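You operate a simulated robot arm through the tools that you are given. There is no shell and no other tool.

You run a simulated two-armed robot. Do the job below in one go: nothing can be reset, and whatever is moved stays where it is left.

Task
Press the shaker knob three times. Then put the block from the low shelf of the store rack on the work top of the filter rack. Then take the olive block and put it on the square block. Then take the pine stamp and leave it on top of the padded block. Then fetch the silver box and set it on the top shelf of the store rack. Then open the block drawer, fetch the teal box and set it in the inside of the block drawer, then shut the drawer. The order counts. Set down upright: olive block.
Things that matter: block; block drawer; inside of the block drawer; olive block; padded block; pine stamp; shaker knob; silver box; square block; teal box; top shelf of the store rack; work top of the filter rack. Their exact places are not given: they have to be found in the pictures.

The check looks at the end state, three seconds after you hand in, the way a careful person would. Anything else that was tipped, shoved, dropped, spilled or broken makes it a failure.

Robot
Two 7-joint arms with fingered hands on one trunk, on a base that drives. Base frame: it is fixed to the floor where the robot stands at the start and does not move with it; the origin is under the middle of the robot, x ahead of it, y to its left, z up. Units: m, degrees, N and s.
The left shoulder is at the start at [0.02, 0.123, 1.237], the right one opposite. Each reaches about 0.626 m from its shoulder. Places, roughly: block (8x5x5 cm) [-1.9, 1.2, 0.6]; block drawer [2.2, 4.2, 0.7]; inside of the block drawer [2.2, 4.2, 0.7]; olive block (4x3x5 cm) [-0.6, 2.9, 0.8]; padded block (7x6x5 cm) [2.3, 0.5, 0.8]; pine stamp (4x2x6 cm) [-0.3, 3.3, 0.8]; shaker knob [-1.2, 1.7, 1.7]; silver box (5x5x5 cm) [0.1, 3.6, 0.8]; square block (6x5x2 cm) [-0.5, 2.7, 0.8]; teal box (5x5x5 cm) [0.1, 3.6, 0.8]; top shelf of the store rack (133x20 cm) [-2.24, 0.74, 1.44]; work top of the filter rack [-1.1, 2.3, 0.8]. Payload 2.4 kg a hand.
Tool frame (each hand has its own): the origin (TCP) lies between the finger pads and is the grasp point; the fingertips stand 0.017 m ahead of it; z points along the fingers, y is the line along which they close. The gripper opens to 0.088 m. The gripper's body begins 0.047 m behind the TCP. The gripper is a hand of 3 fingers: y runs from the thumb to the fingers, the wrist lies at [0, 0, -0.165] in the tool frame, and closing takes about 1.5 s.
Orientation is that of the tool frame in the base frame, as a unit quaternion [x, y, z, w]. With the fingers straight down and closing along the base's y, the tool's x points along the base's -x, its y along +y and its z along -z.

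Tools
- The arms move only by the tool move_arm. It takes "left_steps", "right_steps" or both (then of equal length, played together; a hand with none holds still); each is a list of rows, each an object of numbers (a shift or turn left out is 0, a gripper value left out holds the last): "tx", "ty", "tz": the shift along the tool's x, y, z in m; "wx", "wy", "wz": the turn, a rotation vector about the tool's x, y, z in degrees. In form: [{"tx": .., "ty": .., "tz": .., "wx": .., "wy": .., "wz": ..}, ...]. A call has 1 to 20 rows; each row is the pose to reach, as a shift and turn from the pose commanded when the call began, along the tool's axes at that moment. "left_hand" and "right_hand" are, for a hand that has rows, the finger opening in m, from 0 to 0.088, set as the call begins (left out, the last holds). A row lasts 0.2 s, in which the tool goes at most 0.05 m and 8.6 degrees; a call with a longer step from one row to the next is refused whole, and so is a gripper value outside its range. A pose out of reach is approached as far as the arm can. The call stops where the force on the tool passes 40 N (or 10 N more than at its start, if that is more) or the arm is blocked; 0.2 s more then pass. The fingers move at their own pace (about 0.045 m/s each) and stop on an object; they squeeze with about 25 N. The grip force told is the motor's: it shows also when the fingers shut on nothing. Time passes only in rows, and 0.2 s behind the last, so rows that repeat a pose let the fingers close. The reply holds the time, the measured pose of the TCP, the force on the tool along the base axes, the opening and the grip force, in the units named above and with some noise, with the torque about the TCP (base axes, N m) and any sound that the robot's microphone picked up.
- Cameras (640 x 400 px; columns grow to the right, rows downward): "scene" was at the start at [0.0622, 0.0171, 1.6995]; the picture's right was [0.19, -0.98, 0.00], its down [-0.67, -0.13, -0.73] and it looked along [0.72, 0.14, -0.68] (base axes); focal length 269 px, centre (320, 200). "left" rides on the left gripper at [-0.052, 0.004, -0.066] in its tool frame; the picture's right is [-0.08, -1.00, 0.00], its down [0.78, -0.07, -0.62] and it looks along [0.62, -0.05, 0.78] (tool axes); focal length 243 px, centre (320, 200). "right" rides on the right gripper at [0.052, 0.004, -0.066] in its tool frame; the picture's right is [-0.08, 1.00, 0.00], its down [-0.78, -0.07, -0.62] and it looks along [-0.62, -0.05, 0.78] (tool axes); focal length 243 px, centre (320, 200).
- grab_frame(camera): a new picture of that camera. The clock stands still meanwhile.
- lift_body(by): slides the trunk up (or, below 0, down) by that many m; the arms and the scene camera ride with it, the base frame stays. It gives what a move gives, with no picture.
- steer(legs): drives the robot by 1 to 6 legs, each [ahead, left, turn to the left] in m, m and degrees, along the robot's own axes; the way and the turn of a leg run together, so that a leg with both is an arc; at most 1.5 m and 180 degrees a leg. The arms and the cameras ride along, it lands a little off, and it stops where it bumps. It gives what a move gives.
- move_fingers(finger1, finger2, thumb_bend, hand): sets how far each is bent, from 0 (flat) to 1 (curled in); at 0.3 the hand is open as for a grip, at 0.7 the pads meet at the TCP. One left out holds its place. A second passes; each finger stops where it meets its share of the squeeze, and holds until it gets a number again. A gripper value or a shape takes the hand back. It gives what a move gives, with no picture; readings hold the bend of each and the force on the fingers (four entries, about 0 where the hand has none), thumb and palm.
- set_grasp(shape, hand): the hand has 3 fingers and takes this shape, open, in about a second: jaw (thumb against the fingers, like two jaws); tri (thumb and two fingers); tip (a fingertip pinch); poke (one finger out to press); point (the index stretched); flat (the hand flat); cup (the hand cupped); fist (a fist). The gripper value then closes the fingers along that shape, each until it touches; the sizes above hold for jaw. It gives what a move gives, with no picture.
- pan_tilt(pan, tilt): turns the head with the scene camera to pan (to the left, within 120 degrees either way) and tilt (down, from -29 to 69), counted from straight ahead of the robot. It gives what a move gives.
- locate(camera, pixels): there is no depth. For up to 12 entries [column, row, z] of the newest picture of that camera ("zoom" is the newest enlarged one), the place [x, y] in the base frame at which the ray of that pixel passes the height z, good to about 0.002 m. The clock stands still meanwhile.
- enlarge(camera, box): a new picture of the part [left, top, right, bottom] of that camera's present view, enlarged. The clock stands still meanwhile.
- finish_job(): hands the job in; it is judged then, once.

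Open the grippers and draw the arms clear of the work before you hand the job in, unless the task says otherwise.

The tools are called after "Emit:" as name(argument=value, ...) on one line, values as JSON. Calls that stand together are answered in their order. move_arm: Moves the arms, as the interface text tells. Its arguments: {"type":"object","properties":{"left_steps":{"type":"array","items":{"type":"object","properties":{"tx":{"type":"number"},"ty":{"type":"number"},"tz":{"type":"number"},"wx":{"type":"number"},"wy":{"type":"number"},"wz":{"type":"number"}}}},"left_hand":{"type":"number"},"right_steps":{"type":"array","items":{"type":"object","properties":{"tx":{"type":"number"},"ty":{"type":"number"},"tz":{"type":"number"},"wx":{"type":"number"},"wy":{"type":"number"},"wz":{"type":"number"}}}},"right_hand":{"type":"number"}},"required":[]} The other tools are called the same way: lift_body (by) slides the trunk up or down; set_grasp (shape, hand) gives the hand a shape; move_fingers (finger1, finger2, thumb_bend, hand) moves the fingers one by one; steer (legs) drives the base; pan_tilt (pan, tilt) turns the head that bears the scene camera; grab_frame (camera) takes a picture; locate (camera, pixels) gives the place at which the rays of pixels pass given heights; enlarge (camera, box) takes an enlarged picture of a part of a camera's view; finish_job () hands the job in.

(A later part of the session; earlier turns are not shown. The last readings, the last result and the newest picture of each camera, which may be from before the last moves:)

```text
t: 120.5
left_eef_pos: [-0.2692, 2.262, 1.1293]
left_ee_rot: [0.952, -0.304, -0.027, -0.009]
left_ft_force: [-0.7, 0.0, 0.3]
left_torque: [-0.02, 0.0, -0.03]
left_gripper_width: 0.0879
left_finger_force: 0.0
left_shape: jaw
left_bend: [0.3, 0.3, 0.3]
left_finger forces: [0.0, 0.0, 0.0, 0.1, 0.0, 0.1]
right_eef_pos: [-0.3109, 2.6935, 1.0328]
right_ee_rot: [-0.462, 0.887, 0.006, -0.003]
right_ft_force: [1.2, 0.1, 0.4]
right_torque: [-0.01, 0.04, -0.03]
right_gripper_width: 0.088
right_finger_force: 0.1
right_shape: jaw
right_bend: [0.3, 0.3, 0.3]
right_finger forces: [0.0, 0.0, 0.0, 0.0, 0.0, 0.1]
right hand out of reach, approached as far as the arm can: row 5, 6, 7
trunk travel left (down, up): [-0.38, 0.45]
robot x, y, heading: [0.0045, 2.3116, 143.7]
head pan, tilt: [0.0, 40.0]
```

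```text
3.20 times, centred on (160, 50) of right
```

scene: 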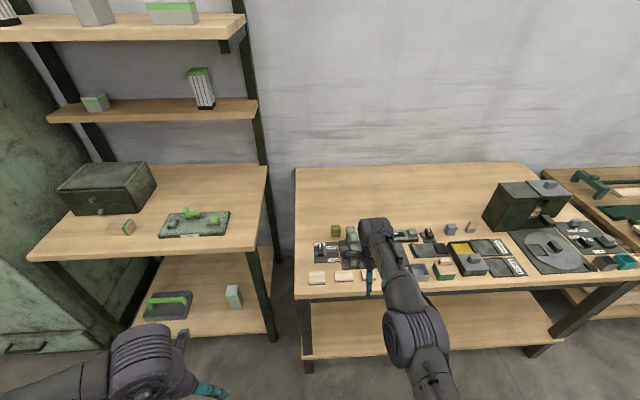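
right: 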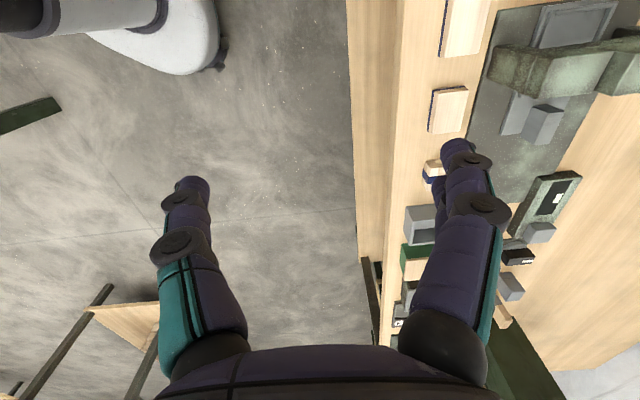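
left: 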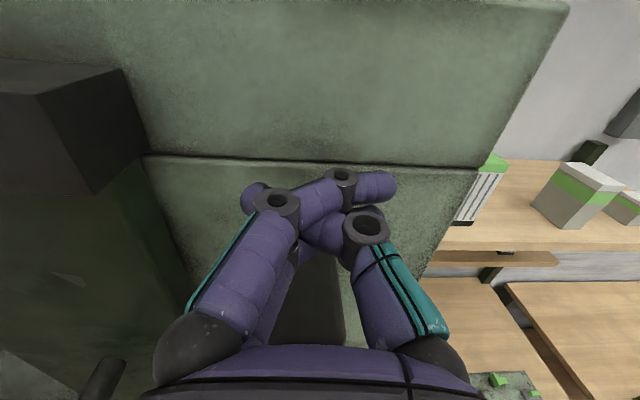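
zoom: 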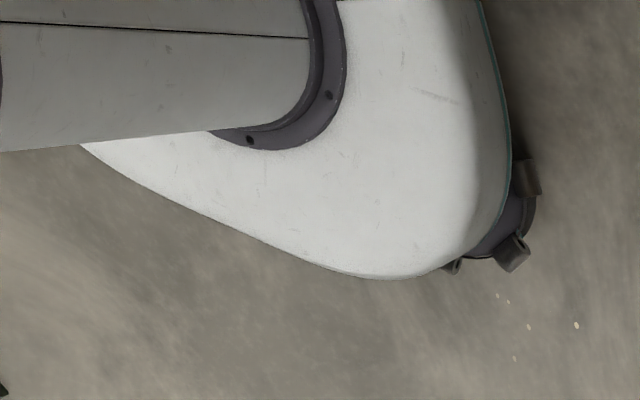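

The base front extends ~0.17-0.19 m ahead; facing the table squarely (heading ≈147°) the robot can stand so that the olive block is within reach. I retract the right hand a bit, turn 3.5° and drive 0.33 m ahead.

Emit:
move_arm(right_steps=[{"ty": -0.04}, {"ty": -0.08}, {"ty": -0.12}, {"ty": -0.15}])

Emit:
steer(legs=[[0, 0, 3.5], [0.32, 0, 0]])

Emit:
pan_tilt(pan=-8, tilt=50)

Emit:
grab_frame(camera="scene")

Emit:
grab_frame(camera="right")

```text
t: 121.5
left_eef_pos: [-0.2693, 2.2627, 1.1286]
left_ee_rot: [0.952, -0.304, -0.026, -0.009]
left_ft_force: [0.0, 0.1, -0.5]
left_torque: [-0.03, 0.01, -0.02]
left_gripper_width: 0.0883
left_finger_force: 0.0
left_shape: jaw
left_bend: [0.3, 0.3, 0.3]
left_finger forces: [0.0, 0.0, 0.0, 0.0, 0.0, 0.1]
right_eef_pos: [-0.1895, 2.6038, 1.0293]
right_ee_rot: [-0.462, 0.887, 0.007, -0.004]
right_ft_force: [-0.4, 0.1, 0.0]
right_torque: [0.02, 0.02, 0.01]
right_gripper_width: 0.0881
right_finger_force: 0.1
right_shape: jaw
right_bend: [0.3, 0.3, 0.3]
right_finger forces: [0.0, 0.0, 0.0, 0.0, 0.0, 0.0]
trunk travel left (down, up): [-0.38, 0.45]
robot x, y, heading: [0.0071, 2.3083, 143.9]
head pan, tilt: [0.0, 40.0]
```

```text
t: 124.1
left_eef_pos: [-0.5329, 2.4147, 1.1283]
left_ee_rot: [0.961, -0.274, -0.026, -0.009]
left_ft_force: [-0.4, 0.0, -0.4]
left_torque: [0.01, 0.01, -0.03]
left_gripper_width: 0.0878
left_finger_force: 0.1
left_shape: jaw
left_bend: [0.3, 0.3, 0.3]
left_finger forces: [0.0, 0.0, 0.0, 0.1, 0.2, 0.0]
right_eef_pos: [-0.4749, 2.7616, 1.0268]
right_ee_rot: [-0.49, 0.872, 0.005, -0.003]
right_ft_force: [0.3, -0.1, -0.5]
right_torque: [-0.04, -0.01, -0.02]
right_gripper_width: 0.088
right_finger_force: 0.0
right_shape: jaw
right_bend: [0.3, 0.3, 0.3]
right_finger forces: [0.0, 0.0, 0.0, 0.1, 0.0, 0.0]
trunk travel left (down, up): [-0.38, 0.45]
robot x, y, heading: [-0.2624, 2.4843, 147.4]
head pan, tilt: [0.0, 40.0]
```

```text
t: 124.8
left_eef_pos: [-0.5324, 2.4151, 1.1291]
left_ee_rot: [0.961, -0.274, -0.027, -0.008]
left_ft_force: [0.1, -0.1, -0.2]
left_torque: [0.02, 0.01, 0.0]
left_gripper_width: 0.0882
left_finger_force: 0.2
left_shape: jaw
left_bend: [0.3, 0.3, 0.3]
left_finger forces: [0.0, 0.0, 0.0, 0.0, 0.0, 0.1]
right_eef_pos: [-0.4743, 2.7613, 1.0296]
right_ee_rot: [-0.49, 0.872, 0.006, -0.004]
right_ft_force: [0.3, -0.3, 1.1]
right_torque: [-0.01, 0.0, 0.03]
right_gripper_width: 0.0882
right_finger_force: 0.1
right_shape: jaw
right_bend: [0.3, 0.3, 0.3]
right_finger forces: [0.0, 0.0, 0.0, 0.0, 0.0, 0.1]
trunk travel left (down, up): [-0.38, 0.45]
robot x, y, heading: [-0.2591, 2.4813, 147.7]
head pan, tilt: [-8.0, 50.0]
```

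```text
taken
```

scene: 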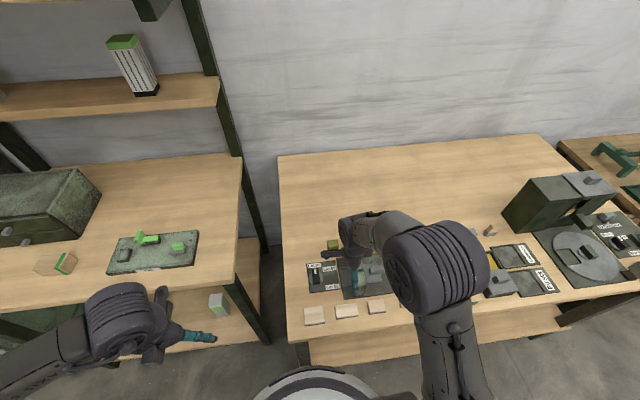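

```text
taken
```

right: 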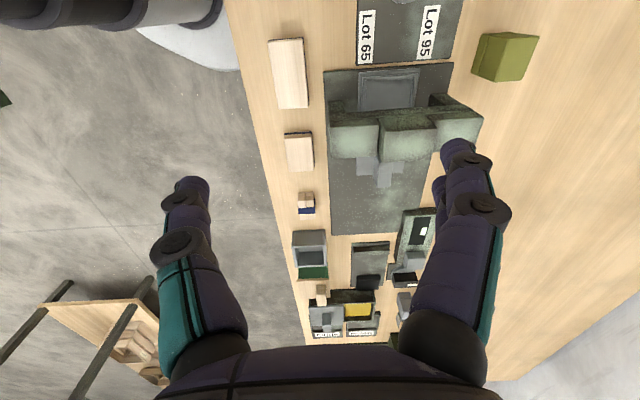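

The olive block is at right-camera (505,55), just left of the stand's far end. I locate its corners with an enlarged view.

Emit:
enlarge(camera="right", box=[420, 0, 580, 150])

Emit:
locate(camera="right", pixels=[[487, 33, 0.88], [540, 40, 0.88], [518, 78, 0.88], [478, 75, 0.88], [505, 82, 0.83], [473, 72, 0.83], [430, 108, 0.93], [482, 122, 0.93]])

```text
2.67 times, centred on (500, 75) of right
```

zoom: 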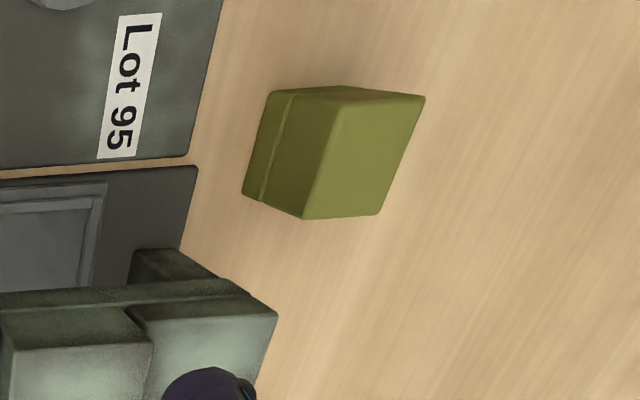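

```text
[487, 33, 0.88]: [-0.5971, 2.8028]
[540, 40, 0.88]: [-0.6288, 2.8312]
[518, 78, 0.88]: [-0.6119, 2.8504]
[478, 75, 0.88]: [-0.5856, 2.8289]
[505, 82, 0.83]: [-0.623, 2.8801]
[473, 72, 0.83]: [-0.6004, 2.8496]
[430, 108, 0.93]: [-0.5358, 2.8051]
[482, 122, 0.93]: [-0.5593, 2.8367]
```

I locate the top-face corners and base-front corners exactly from this zoom.

Emit:
locate(camera="right", pixels=[[507.5, 36.4, 0.88], [539.4, 37, 0.88], [522.5, 80.6, 0.88], [493.6, 81.8, 0.88], [481, 34.5, 0.83], [472, 73, 0.83], [481, 34.5, 0.8], [472, 73, 0.8], [462, 118, 0.93], [476, 128, 0.9]])

Emit:
enlarge(camera="scene", box=[290, 230, 390, 330])

```text
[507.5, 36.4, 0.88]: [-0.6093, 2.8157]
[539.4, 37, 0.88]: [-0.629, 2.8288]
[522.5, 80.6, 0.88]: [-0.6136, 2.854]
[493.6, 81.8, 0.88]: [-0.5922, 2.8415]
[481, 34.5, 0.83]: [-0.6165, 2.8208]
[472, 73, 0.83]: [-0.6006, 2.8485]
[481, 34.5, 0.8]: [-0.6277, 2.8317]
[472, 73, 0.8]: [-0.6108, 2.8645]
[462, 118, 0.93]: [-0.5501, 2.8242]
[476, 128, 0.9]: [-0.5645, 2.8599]
```

```text
4.00 times, centred on (340, 280) of scene
```

zoom: 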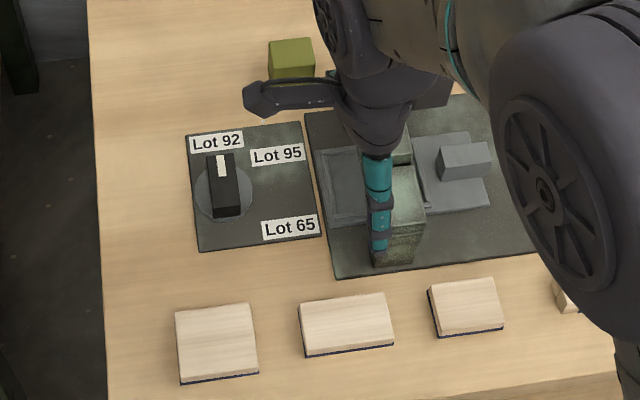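

The olive block's base is ~5 cm lower than assumed: its size fits a table at z≈0.767, centre (-0.642,2.869); the stand (top ≈0.89) ends 4-5 cm in front of it. I'll grasp it laterally with the hand pitched ~13°: first raise and yaw the right hand back.

Emit:
move_arm(right_steps=[{"wz": -8, "tz": -0.02}, {"wz": -16, "tz": -0.04}, {"wz": -24, "tz": -0.06}, {"wz": -32, "tz": -0.08}, {"wz": -40, "tz": -0.1}, {"wz": -48, "tz": -0.1}, {"wz": -56, "tz": -0.1}, {"wz": -64, "tz": -0.1}, {"wz": -72, "tz": -0.1}, {"wz": -80, "tz": -0.1}, {"wz": -88, "tz": -0.1}, {"wz": -88, "tz": -0.1}])

Emit:
move_arm(right_steps=[{"wy": -6.5}, {"wy": -13}, {"wy": -13}])

Emit:
steer(legs=[[0.03, 0, 0]])

Emit:
lift_body(by=-0.14)

Emit:
grab_frame(camera="right")

Emit:
grab_frame(camera="scene")

```text
t: 127.4
left_eef_pos: [-0.532, 2.4146, 1.128]
left_ee_rot: [0.961, -0.274, -0.027, -0.008]
left_ft_force: [0.8, -1.2, 0.3]
left_torque: [0.0, 0.01, 0.02]
left_gripper_width: 0.088
left_finger_force: 0.0
left_shape: jaw
left_bend: [0.3, 0.3, 0.3]
left_finger forces: [0.0, 0.0, 0.1, 0.0, 0.0, 0.0]
right_eef_pos: [-0.4723, 2.7614, 1.1293]
right_ee_rot: [0.958, -0.287, -0.007, 0.0]
right_ft_force: [0.0, 0.6, -0.1]
right_torque: [-0.01, -0.01, -0.02]
right_gripper_width: 0.0877
right_finger_force: 0.1
right_shape: jaw
right_bend: [0.3, 0.3, 0.3]
right_finger forces: [0.1, 0.0, 0.0, 0.0, 0.0, 0.0]
trunk travel left (down, up): [-0.38, 0.45]
robot x, y, heading: [-0.2639, 2.4813, 147.6]
head pan, tilt: [-8.0, 50.0]
```

```text
t: 128.2
left_eef_pos: [-0.5329, 2.4148, 1.1289]
left_ee_rot: [0.961, -0.273, -0.027, -0.009]
left_ft_force: [-1.1, 0.2, -0.5]
left_torque: [0.04, -0.02, 0.0]
left_gripper_width: 0.0879
left_finger_force: 0.0
left_shape: jaw
left_bend: [0.3, 0.3, 0.3]
left_finger forces: [0.0, 0.1, 0.1, 0.0, 0.1, 0.0]
right_eef_pos: [-0.4733, 2.7617, 1.1289]
right_ee_rot: [0.951, -0.285, -0.115, -0.034]
right_ft_force: [0.0, 0.8, -0.6]
right_torque: [0.02, -0.01, -0.01]
right_gripper_width: 0.088
right_finger_force: 0.1
right_shape: jaw
right_bend: [0.3, 0.3, 0.3]
right_finger forces: [0.1, 0.0, 0.0, 0.1, 0.1, 0.0]
trunk travel left (down, up): [-0.38, 0.45]
robot x, y, heading: [-0.2621, 2.4838, 147.4]
head pan, tilt: [-8.0, 50.0]
```

```text
t: 129.1
left_eef_pos: [-0.5542, 2.4283, 1.1279]
left_ee_rot: [0.961, -0.274, -0.027, -0.008]
left_ft_force: [0.6, -0.1, 0.1]
left_torque: [-0.02, 0.03, -0.01]
left_gripper_width: 0.0878
left_finger_force: 0.1
left_shape: jaw
left_bend: [0.3, 0.3, 0.3]
left_finger forces: [0.0, 0.1, 0.0, 0.0, 0.0, 0.1]
right_eef_pos: [-0.4946, 2.7745, 1.1284]
right_ee_rot: [0.951, -0.284, -0.114, -0.035]
right_ft_force: [0.4, -0.1, 1.2]
right_torque: [-0.05, -0.03, 0.03]
right_gripper_width: 0.0882
right_finger_force: 0.1
right_shape: jaw
right_bend: [0.3, 0.3, 0.3]
right_finger forces: [0.0, 0.1, 0.1, 0.1, 0.0, 0.0]
trunk travel left (down, up): [-0.38, 0.45]
robot x, y, heading: [-0.2809, 2.4977, 147.9]
head pan, tilt: [-8.0, 50.0]
```

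```text
t: 130.7
left_eef_pos: [-0.5541, 2.4277, 0.9888]
left_ee_rot: [0.961, -0.274, -0.027, -0.009]
left_ft_force: [0.3, 0.5, 0.2]
left_torque: [0.01, -0.02, -0.01]
left_gripper_width: 0.0884
left_finger_force: 0.0
left_shape: jaw
left_bend: [0.3, 0.3, 0.3]
left_finger forces: [0.0, 0.0, 0.0, 0.0, 0.0, 0.0]
right_eef_pos: [-0.4939, 2.7747, 0.989]
right_ee_rot: [0.951, -0.285, -0.115, -0.034]
right_ft_force: [0.4, -0.2, 0.3]
right_torque: [0.03, 0.02, 0.02]
right_gripper_width: 0.0881
right_finger_force: 0.1
right_shape: jaw
right_bend: [0.3, 0.3, 0.3]
right_finger forces: [0.0, 0.0, 0.0, 0.1, 0.0, 0.0]
trunk travel left (down, up): [-0.24, 0.59]
robot x, y, heading: [-0.2831, 2.4945, 147.8]
head pan, tilt: [-8.0, 50.0]
```

```text
taken
```

right: 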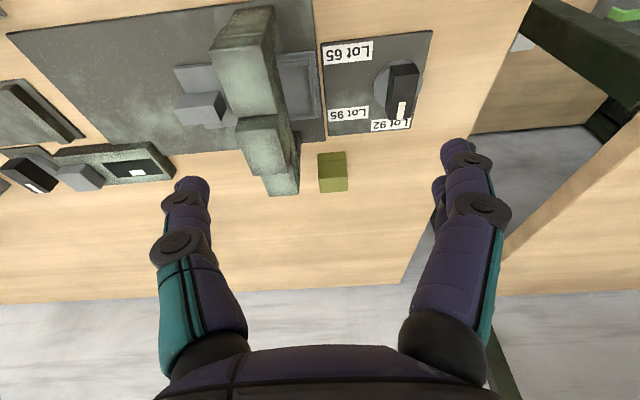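

```text
taken
```

scene: 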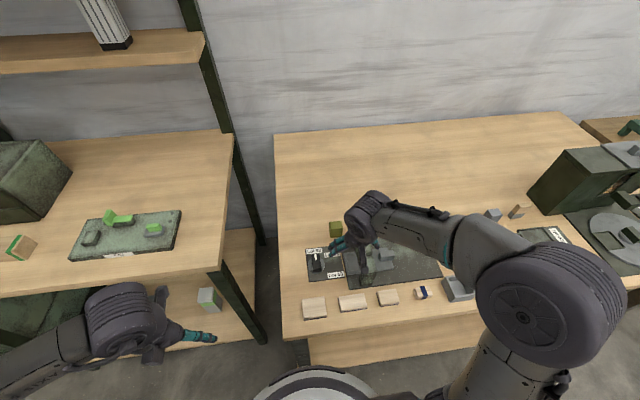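

The olive block appears at right-camera (333,172). I refine its location from this angle.

Emit:
enlarge(camera="right", box=[240, 120, 400, 220])

Emit:
locate(camera="right", pixels=[[318, 153, 0.767], [346, 152, 0.767], [319, 166, 0.817], [347, 165, 0.817], [319, 191, 0.817], [348, 190, 0.817], [285, 195, 0.89], [299, 192, 0.89]])

```text
4.00 times, centred on (320, 170) of right
```

zoom: 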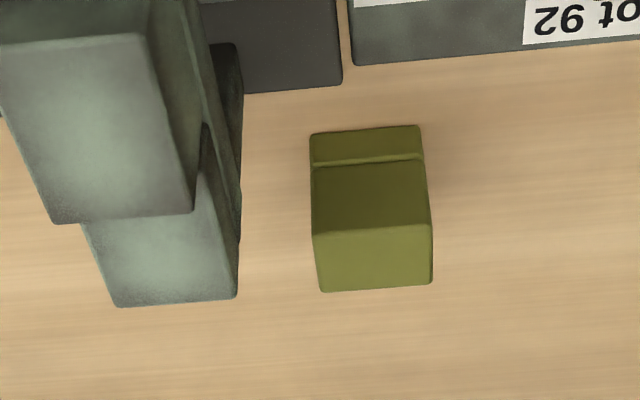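

```text
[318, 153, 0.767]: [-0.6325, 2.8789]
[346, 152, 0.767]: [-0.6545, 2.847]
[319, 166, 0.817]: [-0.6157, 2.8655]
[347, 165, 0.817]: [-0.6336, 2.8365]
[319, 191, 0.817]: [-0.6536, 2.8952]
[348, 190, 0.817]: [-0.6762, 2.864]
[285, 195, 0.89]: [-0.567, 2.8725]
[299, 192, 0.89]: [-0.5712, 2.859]
```

The olive block's centre is near f=2.10, g=2.06 (≈(-0.650,2.870)); the stand ends at f≈2.03 with top 0.89. I pitch 3° more, narrow the opening to 0.064, then move over the block staying above the stand.

Emit:
move_arm(right_hand=0.066, right_steps=[{"wy": -3}, {"wy": -3}])

Emit:
move_arm(right_steps=[{"tx": -0.0343, "tz": 0.0254, "ty": 0.005}, {"tx": -0.0686, "tz": 0.0509, "ty": 0.005}, {"tx": -0.103, "tz": 0.0763, "ty": 0.005}, {"tx": -0.129, "tz": 0.0942, "ty": 0.005}, {"tx": -0.1485, "tz": 0.105, "ty": 0.005}, {"tx": -0.1485, "tz": 0.105, "ty": 0.005}])

Emit:
grab_frame(camera="right")

Emit:
grab_frame(camera="scene")

```text
t: 131.3
left_eef_pos: [-0.5533, 2.4287, 0.9882]
left_ee_rot: [0.961, -0.274, -0.026, -0.008]
left_ft_force: [-0.2, -0.4, 0.6]
left_torque: [0.0, 0.03, 0.0]
left_gripper_width: 0.0881
left_finger_force: 0.1
left_shape: jaw
left_bend: [0.3, 0.3, 0.3]
left_finger forces: [0.1, 0.0, 0.1, 0.0, 0.1, 0.0]
right_eef_pos: [-0.4938, 2.7756, 0.9885]
right_ee_rot: [0.948, -0.284, -0.139, -0.042]
right_ft_force: [0.0, -0.6, 0.2]
right_torque: [0.0, 0.01, 0.02]
right_gripper_width: 0.0658
right_finger_force: 0.2
right_shape: jaw
right_bend: [0.63, 0.63, 0.6]
right_finger forces: [0.1, 0.1, 0.0, 0.1, 0.0, 0.0]
trunk travel left (down, up): [-0.24, 0.59]
robot x, y, heading: [-0.2843, 2.4981, 147.6]
head pan, tilt: [-8.0, 50.0]
```

```text
t: 132.7
left_eef_pos: [-0.5545, 2.4275, 0.9884]
left_ee_rot: [0.961, -0.273, -0.026, -0.008]
left_ft_force: [-0.9, -0.5, -0.1]
left_torque: [0.02, -0.01, -0.02]
left_gripper_width: 0.0877
left_finger_force: 0.1
left_shape: jaw
left_bend: [0.3, 0.3, 0.3]
left_finger forces: [0.0, 0.0, 0.0, 0.0, 0.0, 0.1]
right_eef_pos: [-0.641, 2.8649, 0.9321]
right_ee_rot: [0.948, -0.284, -0.139, -0.042]
right_ft_force: [-0.3, -0.2, -0.7]
right_torque: [-0.02, 0.0, 0.03]
right_gripper_width: 0.0662
right_finger_force: 0.0
right_shape: jaw
right_bend: [0.63, 0.63, 0.6]
right_finger forces: [0.0, 0.0, 0.1, 0.0, 0.1, 0.0]
trunk travel left (down, up): [-0.24, 0.59]
robot x, y, heading: [-0.2827, 2.4972, 147.5]
head pan, tilt: [-8.0, 50.0]
```

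```text
taken
```

right: 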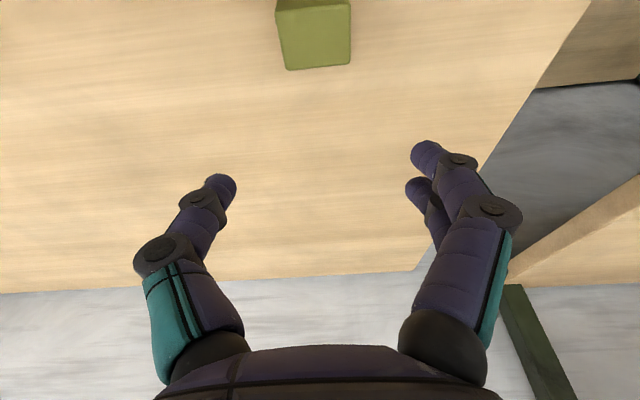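

```text
taken
```

scene: 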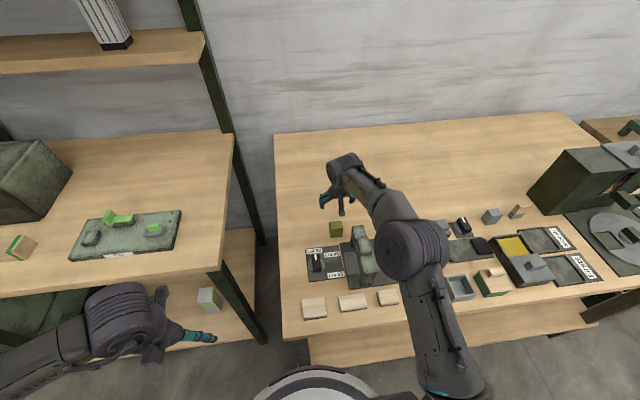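

The hand is over the olive block, which shows at (313,35). I check its far top edge (286,69)-(350,64) from here before descending.

Emit:
locate(camera="right", pixels=[[286, 69, 0.817], [350, 64, 0.817], [277, 10, 0.817], [349, 4, 0.817]])

Emit:
enlarge(camera="scene", box=[290, 140, 400, 300])

```text
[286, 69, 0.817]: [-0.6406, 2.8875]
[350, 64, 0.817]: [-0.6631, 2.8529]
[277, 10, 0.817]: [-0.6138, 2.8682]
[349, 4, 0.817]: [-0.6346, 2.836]
```

```text
2.50 times, centred on (345, 220) of scene
```

zoom: 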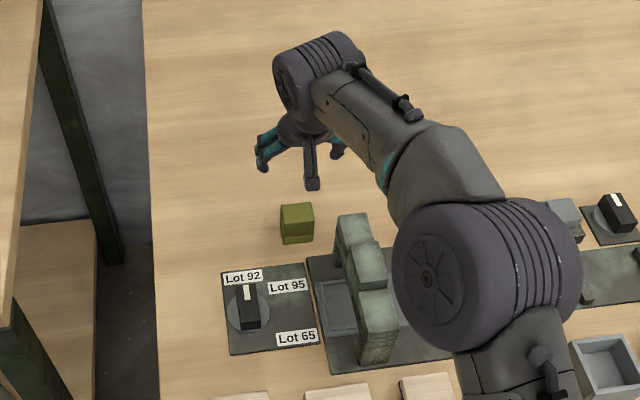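

The olive block's centre is at f≈2.087, g≈2.060, matching the hand. I descend vertically to TCP z≈0.80.

Emit:
move_arm(right_steps=[{"tx": 0.0098, "tz": 0.0315}, {"tx": 0.0197, "tz": 0.063}, {"tx": 0.0275, "tz": 0.088}, {"tx": 0.034, "tz": 0.109}, {"tx": 0.0393, "tz": 0.1261}, {"tx": 0.0393, "tz": 0.1261}])

Emit:
grab_frame(camera="right")

Emit:
enlarge(camera="scene", box=[290, 140, 400, 300])

```text
t: 133.9
left_eef_pos: [-0.5532, 2.4286, 0.9883]
left_ee_rot: [0.961, -0.274, -0.027, -0.009]
left_ft_force: [1.2, -0.2, 0.0]
left_torque: [0.0, -0.01, 0.01]
left_gripper_width: 0.0878
left_finger_force: 0.0
left_shape: jaw
left_bend: [0.3, 0.3, 0.3]
left_finger forces: [0.1, 0.0, 0.0, 0.0, 0.0, 0.0]
right_eef_pos: [-0.6414, 2.8672, 0.8168]
right_ee_rot: [0.946, -0.285, -0.149, -0.042]
right_ft_force: [7.4, -2.5, 22.3]
right_torque: [-0.58, 0.09, 0.23]
right_gripper_width: 0.0646
right_finger_force: 0.2
right_shape: jaw
right_bend: [0.7, 0.63, 0.6]
right_finger forces: [17.3, 0.0, 0.1, 0.0, 5.1, 0.0]
trunk travel left (down, up): [-0.24, 0.59]
robot x, y, heading: [-0.2798, 2.4972, 147.8]
head pan, tilt: [-8.0, 50.0]
stopped in row 5 (right hand): the force on the tool passed its limit at 50 N (the readings are from after the stop); the commanded pose is now the measured one
```

```text
taken
```

right: 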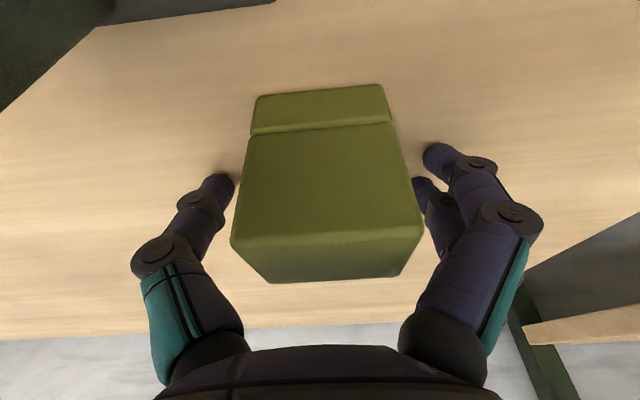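

```text
2.50 times, centred on (345, 220) of scene
```

zoom: 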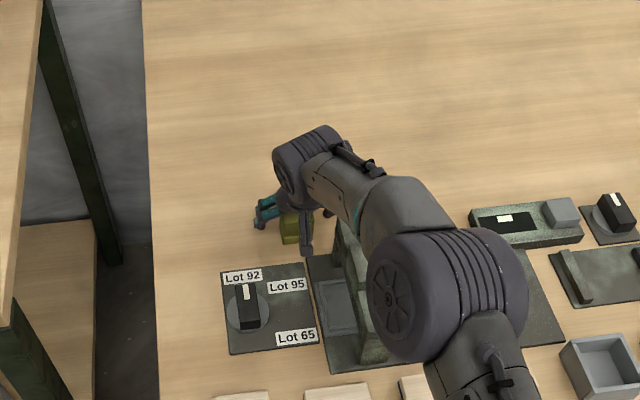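

A finger touched the table (17 N), so the table is nearer z≈0.795. I locate the olive block's top edges again (z≈0.845) to see where the fingers stand relative to it.

Emit:
locate(camera="right", pixels=[[232, 243, 0.845], [424, 230, 0.845], [268, 282, 0.845], [401, 277, 0.845], [256, 97, 0.795], [383, 86, 0.795]])

```text
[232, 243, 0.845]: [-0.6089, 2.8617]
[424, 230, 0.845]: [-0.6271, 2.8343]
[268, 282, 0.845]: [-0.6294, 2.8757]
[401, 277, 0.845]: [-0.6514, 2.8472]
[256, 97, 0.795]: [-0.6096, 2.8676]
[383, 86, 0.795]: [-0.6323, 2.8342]
```

The olive block's centre is at f≈2.080, 12 mm nearer than the hand. I rise 6 mm, shift back 12 mm, then close.

Emit:
move_arm(right_steps=[{"tx": -0.0018, "tz": -0.0057}, {"tx": 0.0096, "tz": -0.0094, "ty": 0.003}, {"tx": 0.0096, "tz": -0.0094, "ty": 0.003}])

Emit:
grab_frame(camera="right")

```text
t: 134.7
left_eef_pos: [-0.5534, 2.4285, 0.9877]
left_ee_rot: [0.961, -0.274, -0.027, -0.008]
left_ft_force: [-0.2, -0.3, -0.1]
left_torque: [0.02, 0.02, 0.0]
left_gripper_width: 0.0879
left_finger_force: 0.1
left_shape: jaw
left_bend: [0.3, 0.3, 0.3]
left_finger forces: [0.0, 0.0, 0.0, 0.1, 0.0, 0.0]
right_eef_pos: [-0.6333, 2.8591, 0.8206]
right_ee_rot: [0.946, -0.285, -0.146, -0.042]
right_ft_force: [0.0, -0.2, -0.1]
right_torque: [0.02, 0.03, -0.02]
right_gripper_width: 0.0659
right_finger_force: 0.1
right_shape: jaw
right_bend: [0.63, 0.63, 0.6]
right_finger forces: [0.0, 0.0, 0.0, 0.0, 0.0, 0.0]
trunk travel left (down, up): [-0.24, 0.59]
robot x, y, heading: [-0.2797, 2.4971, 147.6]
head pan, tilt: [-8.0, 50.0]
```

```text
taken
```

right: 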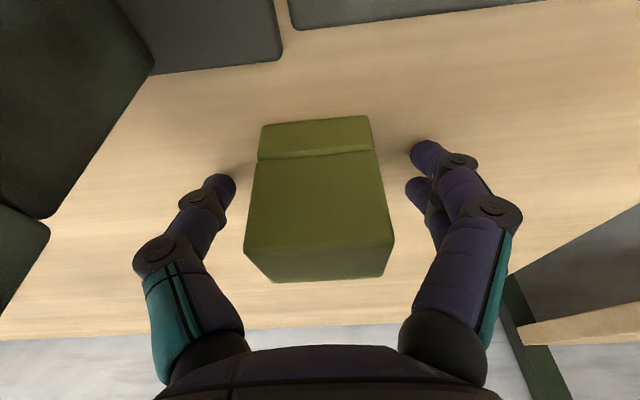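

TCP is now at f=2.081, g=2.060, with no contact. I close the hand on the olive block.

Emit:
move_arm(right_hand=0.02, right_steps=[{"tz": 0}, {"tz": 0}, {"tz": 0}, {"tz": 0}, {"tz": 0}, {"tz": 0}, {"tz": 0}])

Emit:
grab_frame(camera="right")

```text
t: 136.3
left_eef_pos: [-0.5535, 2.4288, 0.9887]
left_ee_rot: [0.961, -0.273, -0.026, -0.008]
left_ft_force: [0.7, -0.4, 0.1]
left_torque: [-0.01, 0.0, -0.01]
left_gripper_width: 0.0877
left_finger_force: 0.0
left_shape: jaw
left_bend: [0.3, 0.3, 0.3]
left_finger forces: [0.1, 0.1, 0.0, 0.0, 0.0, 0.1]
right_eef_pos: [-0.6317, 2.8589, 0.8218]
right_ee_rot: [0.946, -0.286, -0.146, -0.043]
right_ft_force: [0.8, 0.6, 4.2]
right_torque: [0.04, -0.15, -0.06]
right_gripper_width: 0.0255
right_finger_force: 24.9
right_shape: jaw
right_bend: [0.73, 0.77, 0.7]
right_finger forces: [14.9, 8.9, 0.0, 0.1, 23.0, 0.0]
trunk travel left (down, up): [-0.24, 0.59]
robot x, y, heading: [-0.2869, 2.4941, 147.6]
head pan, tilt: [-8.0, 50.0]
```

```text
taken
```

right: 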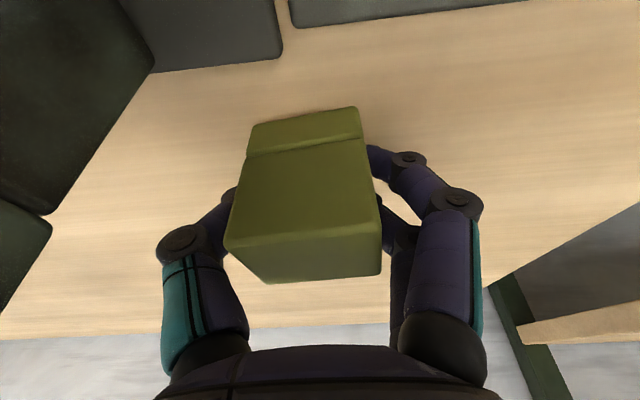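

The block is gripped (25 N), slightly yawed in the hand. I lift 3 cm first and check.

Emit:
move_arm(right_steps=[{"tx": -0.003, "tz": -0.0095}, {"tx": -0.006, "tz": -0.019}, {"tx": -0.009, "tz": -0.0287}, {"tx": -0.009, "tz": -0.0287}])

Emit:
grab_frame(camera="right")

Emit:
enlarge(camera="scene", box=[290, 160, 380, 270])

```text
t: 137.3
left_eef_pos: [-0.554, 2.4286, 0.9898]
left_ee_rot: [0.962, -0.273, -0.026, -0.008]
left_ft_force: [-0.3, 1.1, 0.6]
left_torque: [0.0, 0.02, -0.01]
left_gripper_width: 0.0882
left_finger_force: 0.1
left_shape: jaw
left_bend: [0.3, 0.3, 0.3]
left_finger forces: [0.0, 0.0, 0.0, 0.1, 0.1, 0.0]
right_eef_pos: [-0.6332, 2.8586, 0.8518]
right_ee_rot: [0.946, -0.285, -0.147, -0.042]
right_ft_force: [-0.7, -0.3, -0.2]
right_torque: [0.01, -0.02, -0.03]
right_gripper_width: 0.0224
right_finger_force: 24.7
right_shape: jaw
right_bend: [0.71, 0.78, 0.71]
right_finger forces: [17.2, 4.1, 0.0, 0.0, 20.0, 0.0]
trunk travel left (down, up): [-0.24, 0.59]
robot x, y, heading: [-0.2824, 2.4966, 147.7]
head pan, tilt: [-8.0, 50.0]
```

```text
taken
```

right: 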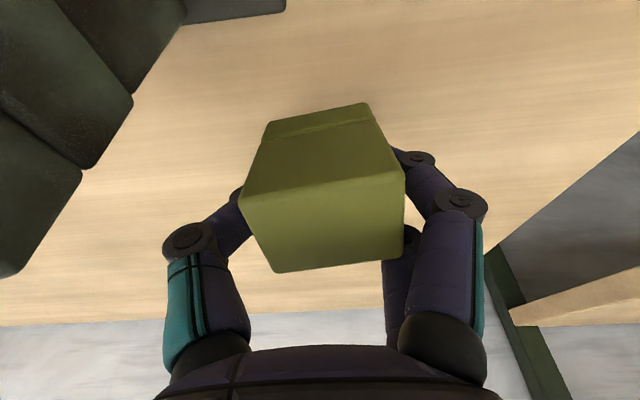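

```text
3.64 times, centred on (335, 215) of scene
```

zoom: 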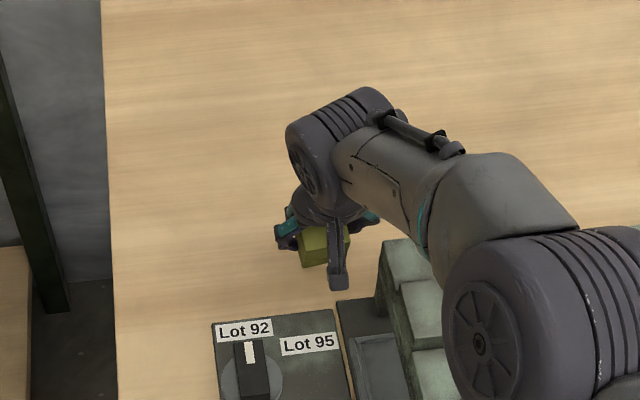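

The olive block is held and has aligned with the hand's 17° pitch. I raise it further, move left and back toward the square block, and then turn the hand upright so the block is upright.

Emit:
move_arm(right_steps=[{"tx": -0.0099, "tz": -0.0318}, {"tx": -0.0198, "tz": -0.0637}, {"tx": -0.0297, "tz": -0.0955}, {"tx": -0.0297, "tz": -0.0955, "ty": 0.04}, {"tx": -0.0297, "tz": -0.0955, "ty": 0.08}, {"tx": 0.0085, "tz": -0.1074, "ty": 0.08}, {"tx": 0.0467, "tz": -0.1193, "ty": 0.08}, {"tx": 0.0849, "tz": -0.1312, "ty": 0.08}])

Emit:
move_arm(right_steps=[{"wy": 6}, {"wy": 12}, {"wy": 17}, {"wy": 17}])

Emit:
grab_frame(camera="right")

Emit:
grab_frame(camera="scene")

```text
t: 139.1
left_eef_pos: [-0.5549, 2.4287, 0.9893]
left_ee_rot: [0.962, -0.273, -0.026, -0.008]
left_ft_force: [-0.8, 1.0, 0.2]
left_torque: [0.01, -0.01, 0.01]
left_gripper_width: 0.088
left_finger_force: 0.0
left_shape: jaw
left_bend: [0.3, 0.3, 0.3]
left_finger forces: [0.0, 0.0, 0.1, 0.1, 0.0, 0.1]
right_eef_pos: [-0.5772, 2.7254, 0.9489]
right_ee_rot: [0.946, -0.285, -0.147, -0.042]
right_ft_force: [0.2, 0.2, -0.2]
right_torque: [0.02, 0.0, -0.01]
right_gripper_width: 0.0218
right_finger_force: 25.1
right_shape: jaw
right_bend: [0.71, 0.78, 0.71]
right_finger forces: [17.4, 3.6, 0.1, 0.0, 19.8, 0.0]
trunk travel left (down, up): [-0.24, 0.59]
robot x, y, heading: [-0.2802, 2.5, 147.9]
head pan, tilt: [-8.0, 50.0]
```

```text
t: 140.1
left_eef_pos: [-0.5543, 2.4283, 0.9882]
left_ee_rot: [0.962, -0.273, -0.026, -0.008]
left_ft_force: [0.5, 0.3, 0.3]
left_torque: [0.0, 0.01, 0.04]
left_gripper_width: 0.0879
left_finger_force: 0.1
left_shape: jaw
left_bend: [0.3, 0.3, 0.3]
left_finger forces: [0.0, 0.0, 0.1, 0.1, 0.1, 0.0]
right_eef_pos: [-0.576, 2.7258, 0.9486]
right_ee_rot: [0.957, -0.288, -0.004, 0.0]
right_ft_force: [1.2, 0.7, -0.9]
right_torque: [-0.02, 0.06, 0.01]
right_gripper_width: 0.0218
right_finger_force: 25.3
right_shape: jaw
right_bend: [0.71, 0.78, 0.71]
right_finger forces: [17.4, 3.5, 0.0, 0.1, 19.6, 0.0]
trunk travel left (down, up): [-0.24, 0.59]
robot x, y, heading: [-0.2821, 2.499, 147.8]
head pan, tilt: [-8.0, 50.0]
```

```text
taken
```

right: 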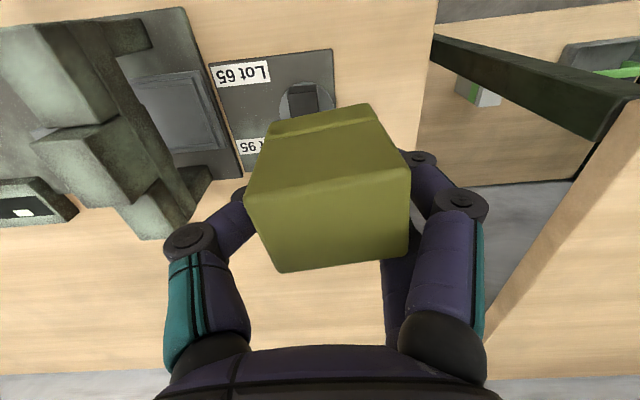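

```text
taken
```

scene: 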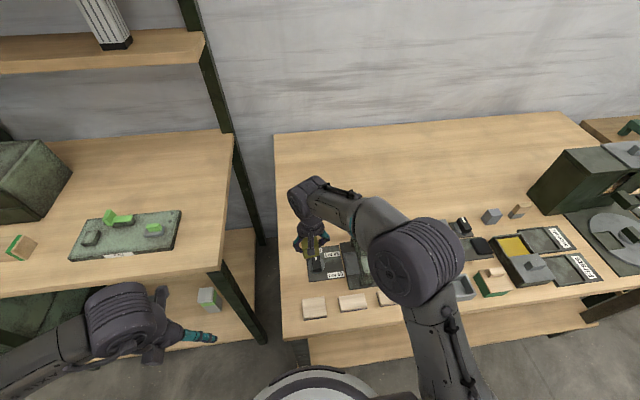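

From the camera geometry the block's vertical edges now line up with the tool's z axis, so it is upright; its bottom is ~33 mm below the TCP. I now measure the square block at scene (314,308).

Emit:
enlarge(camera="scene", box=[285, 280, 345, 330])

```text
8.00 times, centred on (315, 305) of scene
```

zoom: 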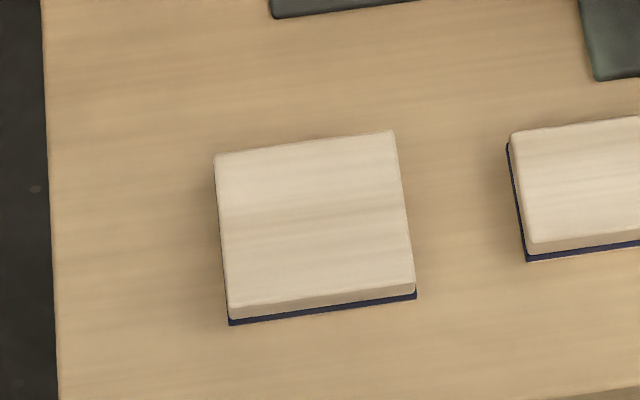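

Emit:
locate(camera="zoom", pixels=[[217, 156, 0.815], [394, 131, 0.815], [413, 282, 0.815], [231, 306, 0.815], [230, 325, 0.795], [416, 297, 0.795], [58, 399, 0.795], [510, 133, 0.815], [530, 243, 0.815]])

```text
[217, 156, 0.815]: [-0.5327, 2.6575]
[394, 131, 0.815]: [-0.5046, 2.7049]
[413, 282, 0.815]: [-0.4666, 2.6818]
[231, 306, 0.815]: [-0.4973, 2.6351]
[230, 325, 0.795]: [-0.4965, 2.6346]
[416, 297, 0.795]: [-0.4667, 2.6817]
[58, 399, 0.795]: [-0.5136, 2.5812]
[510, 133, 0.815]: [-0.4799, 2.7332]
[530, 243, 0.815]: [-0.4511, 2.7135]
```

The square block's top centre is at (-0.500,2.670), z≈0.815. I move the olive block 9 cm back over it and lower to 1.5 cm above.

Emit:
move_arm(right_steps=[{"tx": 0.03, "ty": 0.001}, {"tx": 0.06, "ty": 0.001}, {"tx": 0.0905, "ty": 0.0015}, {"tx": 0.0905, "ty": 0.0015, "tz": 0.03}, {"tx": 0.0905, "ty": 0.0015, "tz": 0.06}, {"tx": 0.0905, "ty": 0.0015, "tz": 0.085}, {"tx": 0.0905, "ty": 0.0015, "tz": 0.085}])

Emit:
grab_frame(camera="right")

Emit:
enlarge(camera="scene", box=[270, 240, 390, 340])

```text
t: 141.7
left_eef_pos: [-0.5549, 2.4283, 0.9884]
left_ee_rot: [0.961, -0.274, -0.027, -0.008]
left_ft_force: [-0.3, -0.2, 0.4]
left_torque: [-0.03, 0.0, -0.02]
left_gripper_width: 0.0881
left_finger_force: 0.0
left_shape: jaw
left_bend: [0.3, 0.3, 0.3]
left_finger forces: [0.1, 0.0, 0.0, 0.0, 0.0, 0.1]
right_eef_pos: [-0.5033, 2.6751, 0.8651]
right_ee_rot: [0.957, -0.289, -0.005, 0.0]
right_ft_force: [1.0, 0.5, -0.8]
right_torque: [0.02, 0.0, -0.02]
right_gripper_width: 0.0213
right_finger_force: 24.7
right_shape: jaw
right_bend: [0.7, 0.78, 0.71]
right_finger forces: [17.4, 3.0, 0.1, 0.1, 19.4, 0.1]
trunk travel left (down, up): [-0.24, 0.59]
robot x, y, heading: [-0.2838, 2.4953, 147.6]
head pan, tilt: [-8.0, 50.0]
```

```text
taken
```

right: 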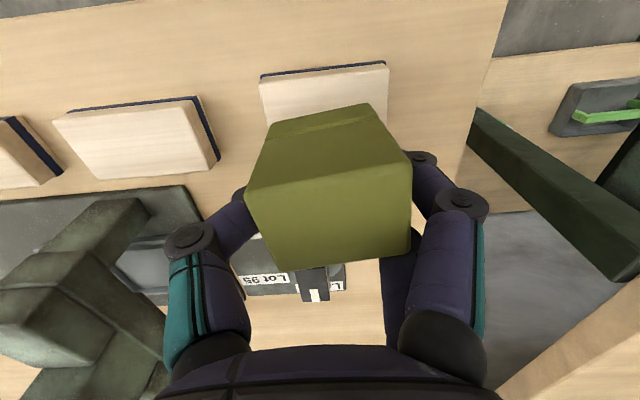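

```text
4.00 times, centred on (330, 290) of scene
```

zoom: 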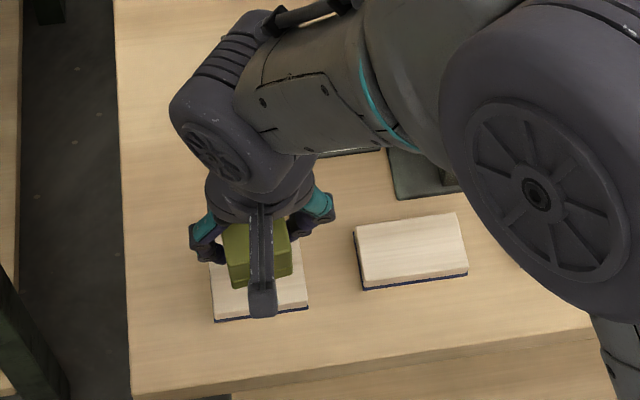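

The olive block hovers over the square block. I compare the square block's front edge with the olive block's bottom front edge in the right camera.

Emit:
enlarge(camera="right", box=[230, 40, 430, 200])

Emit:
locate(camera="right", pixels=[[261, 84, 0.815], [387, 72, 0.815], [281, 121, 0.832], [374, 104, 0.832], [249, 193, 0.882], [410, 172, 0.882]])

```text
2.50 times, centred on (330, 120) of right
```

zoom: 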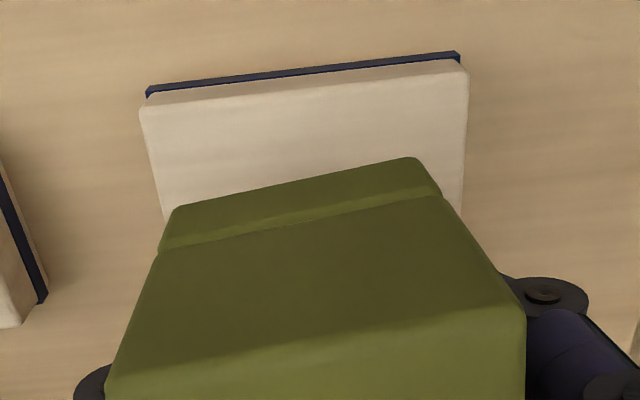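

```text
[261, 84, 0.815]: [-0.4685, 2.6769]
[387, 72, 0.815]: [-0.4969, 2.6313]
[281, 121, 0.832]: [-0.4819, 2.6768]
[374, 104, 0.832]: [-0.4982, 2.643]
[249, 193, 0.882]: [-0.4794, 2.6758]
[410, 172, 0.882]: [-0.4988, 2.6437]
```

The olive block is centred over the square block to within a few mm. I lower slowly.

Emit:
move_arm(right_steps=[{"tz": 0.004}, {"tz": 0.008}, {"tz": 0.012}])

```text
t: 142.5
left_eef_pos: [-0.554, 2.4281, 0.9879]
left_ee_rot: [0.961, -0.274, -0.027, -0.009]
left_ft_force: [-0.9, 1.6, -0.3]
left_torque: [-0.01, 0.01, -0.03]
left_gripper_width: 0.088
left_finger_force: 0.2
left_shape: jaw
left_bend: [0.3, 0.3, 0.3]
left_finger forces: [0.1, 0.0, 0.0, 0.0, 0.0, 0.0]
right_eef_pos: [-0.503, 2.6745, 0.8518]
right_ee_rot: [0.958, -0.288, -0.005, 0.0]
right_ft_force: [0.6, 0.0, -0.5]
right_torque: [-0.01, 0.01, -0.01]
right_gripper_width: 0.0212
right_finger_force: 24.8
right_shape: jaw
right_bend: [0.7, 0.78, 0.71]
right_finger forces: [17.6, 2.9, 0.0, 0.1, 19.4, 0.1]
trunk travel left (down, up): [-0.24, 0.59]
robot x, y, heading: [-0.2837, 2.4994, 147.8]
head pan, tilt: [-8.0, 50.0]
```

No contact yet at 0.852. I continue in 2 mm rows.

Emit:
move_arm(right_steps=[{"tz": 0.002}, {"tz": 0.004}])

```text
t: 143.1
left_eef_pos: [-0.5545, 2.429, 0.9888]
left_ee_rot: [0.961, -0.273, -0.028, -0.009]
left_ft_force: [-0.2, 0.7, -0.2]
left_torque: [0.02, 0.01, 0.0]
left_gripper_width: 0.0881
left_finger_force: 0.0
left_shape: jaw
left_bend: [0.3, 0.3, 0.3]
left_finger forces: [0.0, 0.0, 0.1, 0.1, 0.0, 0.0]
right_eef_pos: [-0.5034, 2.675, 0.8477]
right_ee_rot: [0.957, -0.288, -0.006, 0.0]
right_ft_force: [0.7, -0.5, 0.4]
right_torque: [-0.01, 0.01, 0.02]
right_gripper_width: 0.0213
right_finger_force: 24.6
right_shape: jaw
right_bend: [0.7, 0.78, 0.71]
right_finger forces: [17.5, 3.0, 0.0, 0.0, 19.3, 0.0]
trunk travel left (down, up): [-0.24, 0.59]
robot x, y, heading: [-0.2861, 2.4975, 147.7]
head pan, tilt: [-8.0, 50.0]
```

Still free at 0.848; two more millimetre steps.

Emit:
move_arm(right_steps=[{"tz": 0.002}, {"tz": 0.003}])

Emit:
grab_frame(camera="right")

```text
t: 143.7
left_eef_pos: [-0.5548, 2.4288, 0.9891]
left_ee_rot: [0.961, -0.274, -0.027, -0.008]
left_ft_force: [-0.3, -0.5, 0.7]
left_torque: [0.01, -0.01, 0.01]
left_gripper_width: 0.088
left_finger_force: 0.2
left_shape: jaw
left_bend: [0.3, 0.3, 0.3]
left_finger forces: [0.0, 0.0, 0.0, 0.1, 0.0, 0.0]
right_eef_pos: [-0.503, 2.6754, 0.845]
right_ee_rot: [0.958, -0.288, -0.006, 0.0]
right_ft_force: [0.7, 0.1, -0.7]
right_torque: [0.0, -0.01, 0.01]
right_gripper_width: 0.0213
right_finger_force: 25.5
right_shape: jaw
right_bend: [0.7, 0.78, 0.71]
right_finger forces: [17.6, 2.8, 0.0, 0.0, 19.4, 0.1]
trunk travel left (down, up): [-0.24, 0.59]
robot x, y, heading: [-0.2811, 2.4974, 147.4]
head pan, tilt: [-8.0, 50.0]
```

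```text
taken
```

right: 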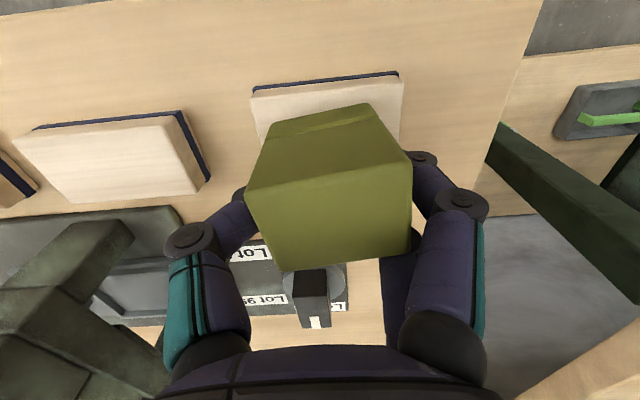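

Not yet in contact; I go on with 2 mm rows.

Emit:
move_arm(right_steps=[{"tz": 0.002}, {"tz": 0.004}])

```text
t: 144.3
left_eef_pos: [-0.5532, 2.4272, 0.99]
left_ee_rot: [0.962, -0.273, -0.027, -0.008]
left_ft_force: [0.6, 0.2, 0.5]
left_torque: [0.0, 0.0, -0.03]
left_gripper_width: 0.0878
left_finger_force: 0.0
left_shape: jaw
left_bend: [0.3, 0.3, 0.3]
left_finger forces: [0.0, 0.0, 0.0, 0.1, 0.0, 0.0]
right_eef_pos: [-0.5025, 2.6743, 0.8408]
right_ee_rot: [0.958, -0.288, -0.005, 0.0]
right_ft_force: [-0.1, -0.1, -0.2]
right_torque: [-0.01, 0.0, 0.01]
right_gripper_width: 0.0215
right_finger_force: 24.7
right_shape: jaw
right_bend: [0.7, 0.78, 0.71]
right_finger forces: [17.6, 3.0, 0.1, 0.1, 19.5, 0.0]
trunk travel left (down, up): [-0.24, 0.59]
robot x, y, heading: [-0.2822, 2.4972, 147.7]
head pan, tilt: [-8.0, 50.0]
```

Still free; next 4 mm.

Emit:
move_arm(right_steps=[{"tz": 0.002}, {"tz": 0.004}])

```text
t: 144.9
left_eef_pos: [-0.5532, 2.4278, 0.9874]
left_ee_rot: [0.961, -0.274, -0.026, -0.008]
left_ft_force: [0.3, 0.3, 0.8]
left_torque: [0.02, 0.02, 0.04]
left_gripper_width: 0.0879
left_finger_force: 0.0
left_shape: jaw
left_bend: [0.3, 0.3, 0.3]
left_finger forces: [0.1, 0.0, 0.0, 0.0, 0.1, 0.0]
right_eef_pos: [-0.5029, 2.6745, 0.8381]
right_ee_rot: [0.957, -0.288, -0.007, 0.001]
right_ft_force: [0.3, 1.6, 16.3]
right_torque: [-0.29, 0.03, 0.02]
right_gripper_width: 0.0225
right_finger_force: 24.7
right_shape: jaw
right_bend: [0.72, 0.78, 0.72]
right_finger forces: [23.1, 5.6, 0.1, 0.0, 20.9, 0.0]
trunk travel left (down, up): [-0.24, 0.59]
robot x, y, heading: [-0.2796, 2.4994, 147.7]
head pan, tilt: [-8.0, 50.0]
```

Contact at 16 N: the olive block rests on the square block. I look, then ease 2 mm and open.

Emit:
move_arm(right_steps=[{"tz": -0.0015}])

Emit:
grab_frame(camera="right")

Emit:
enlarge(camera="scene", box=[270, 240, 390, 340])

```text
t: 145.3
left_eef_pos: [-0.5544, 2.4279, 0.9878]
left_ee_rot: [0.961, -0.274, -0.027, -0.009]
left_ft_force: [-0.2, -0.7, 0.6]
left_torque: [-0.02, -0.01, 0.03]
left_gripper_width: 0.0882
left_finger_force: 0.0
left_shape: jaw
left_bend: [0.3, 0.3, 0.3]
left_finger forces: [0.1, 0.0, 0.0, 0.0, 0.0, 0.0]
right_eef_pos: [-0.5034, 2.6746, 0.8385]
right_ee_rot: [0.958, -0.288, -0.006, -0.001]
right_ft_force: [-1.8, 1.1, 5.4]
right_torque: [-0.12, 0.02, -0.04]
right_gripper_width: 0.0228
right_finger_force: 24.8
right_shape: jaw
right_bend: [0.72, 0.78, 0.72]
right_finger forces: [17.7, 5.8, 0.0, 0.0, 19.5, 0.0]
trunk travel left (down, up): [-0.24, 0.59]
robot x, y, heading: [-0.2845, 2.4973, 147.5]
head pan, tilt: [-8.0, 50.0]
```

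```text
taken
```

right: 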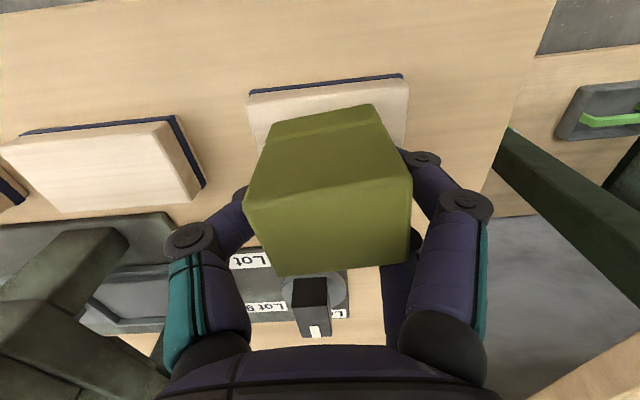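

```text
4.00 times, centred on (330, 290) of scene
```

zoom: 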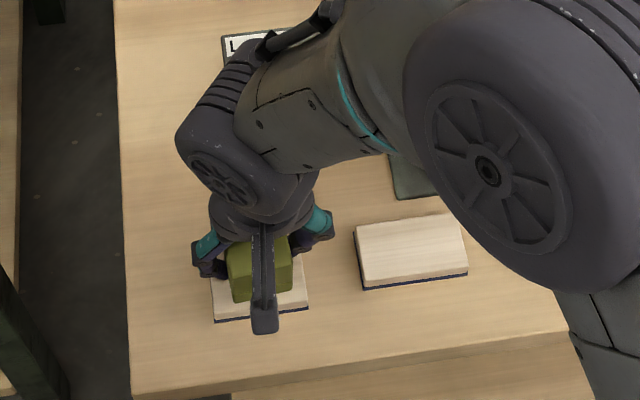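

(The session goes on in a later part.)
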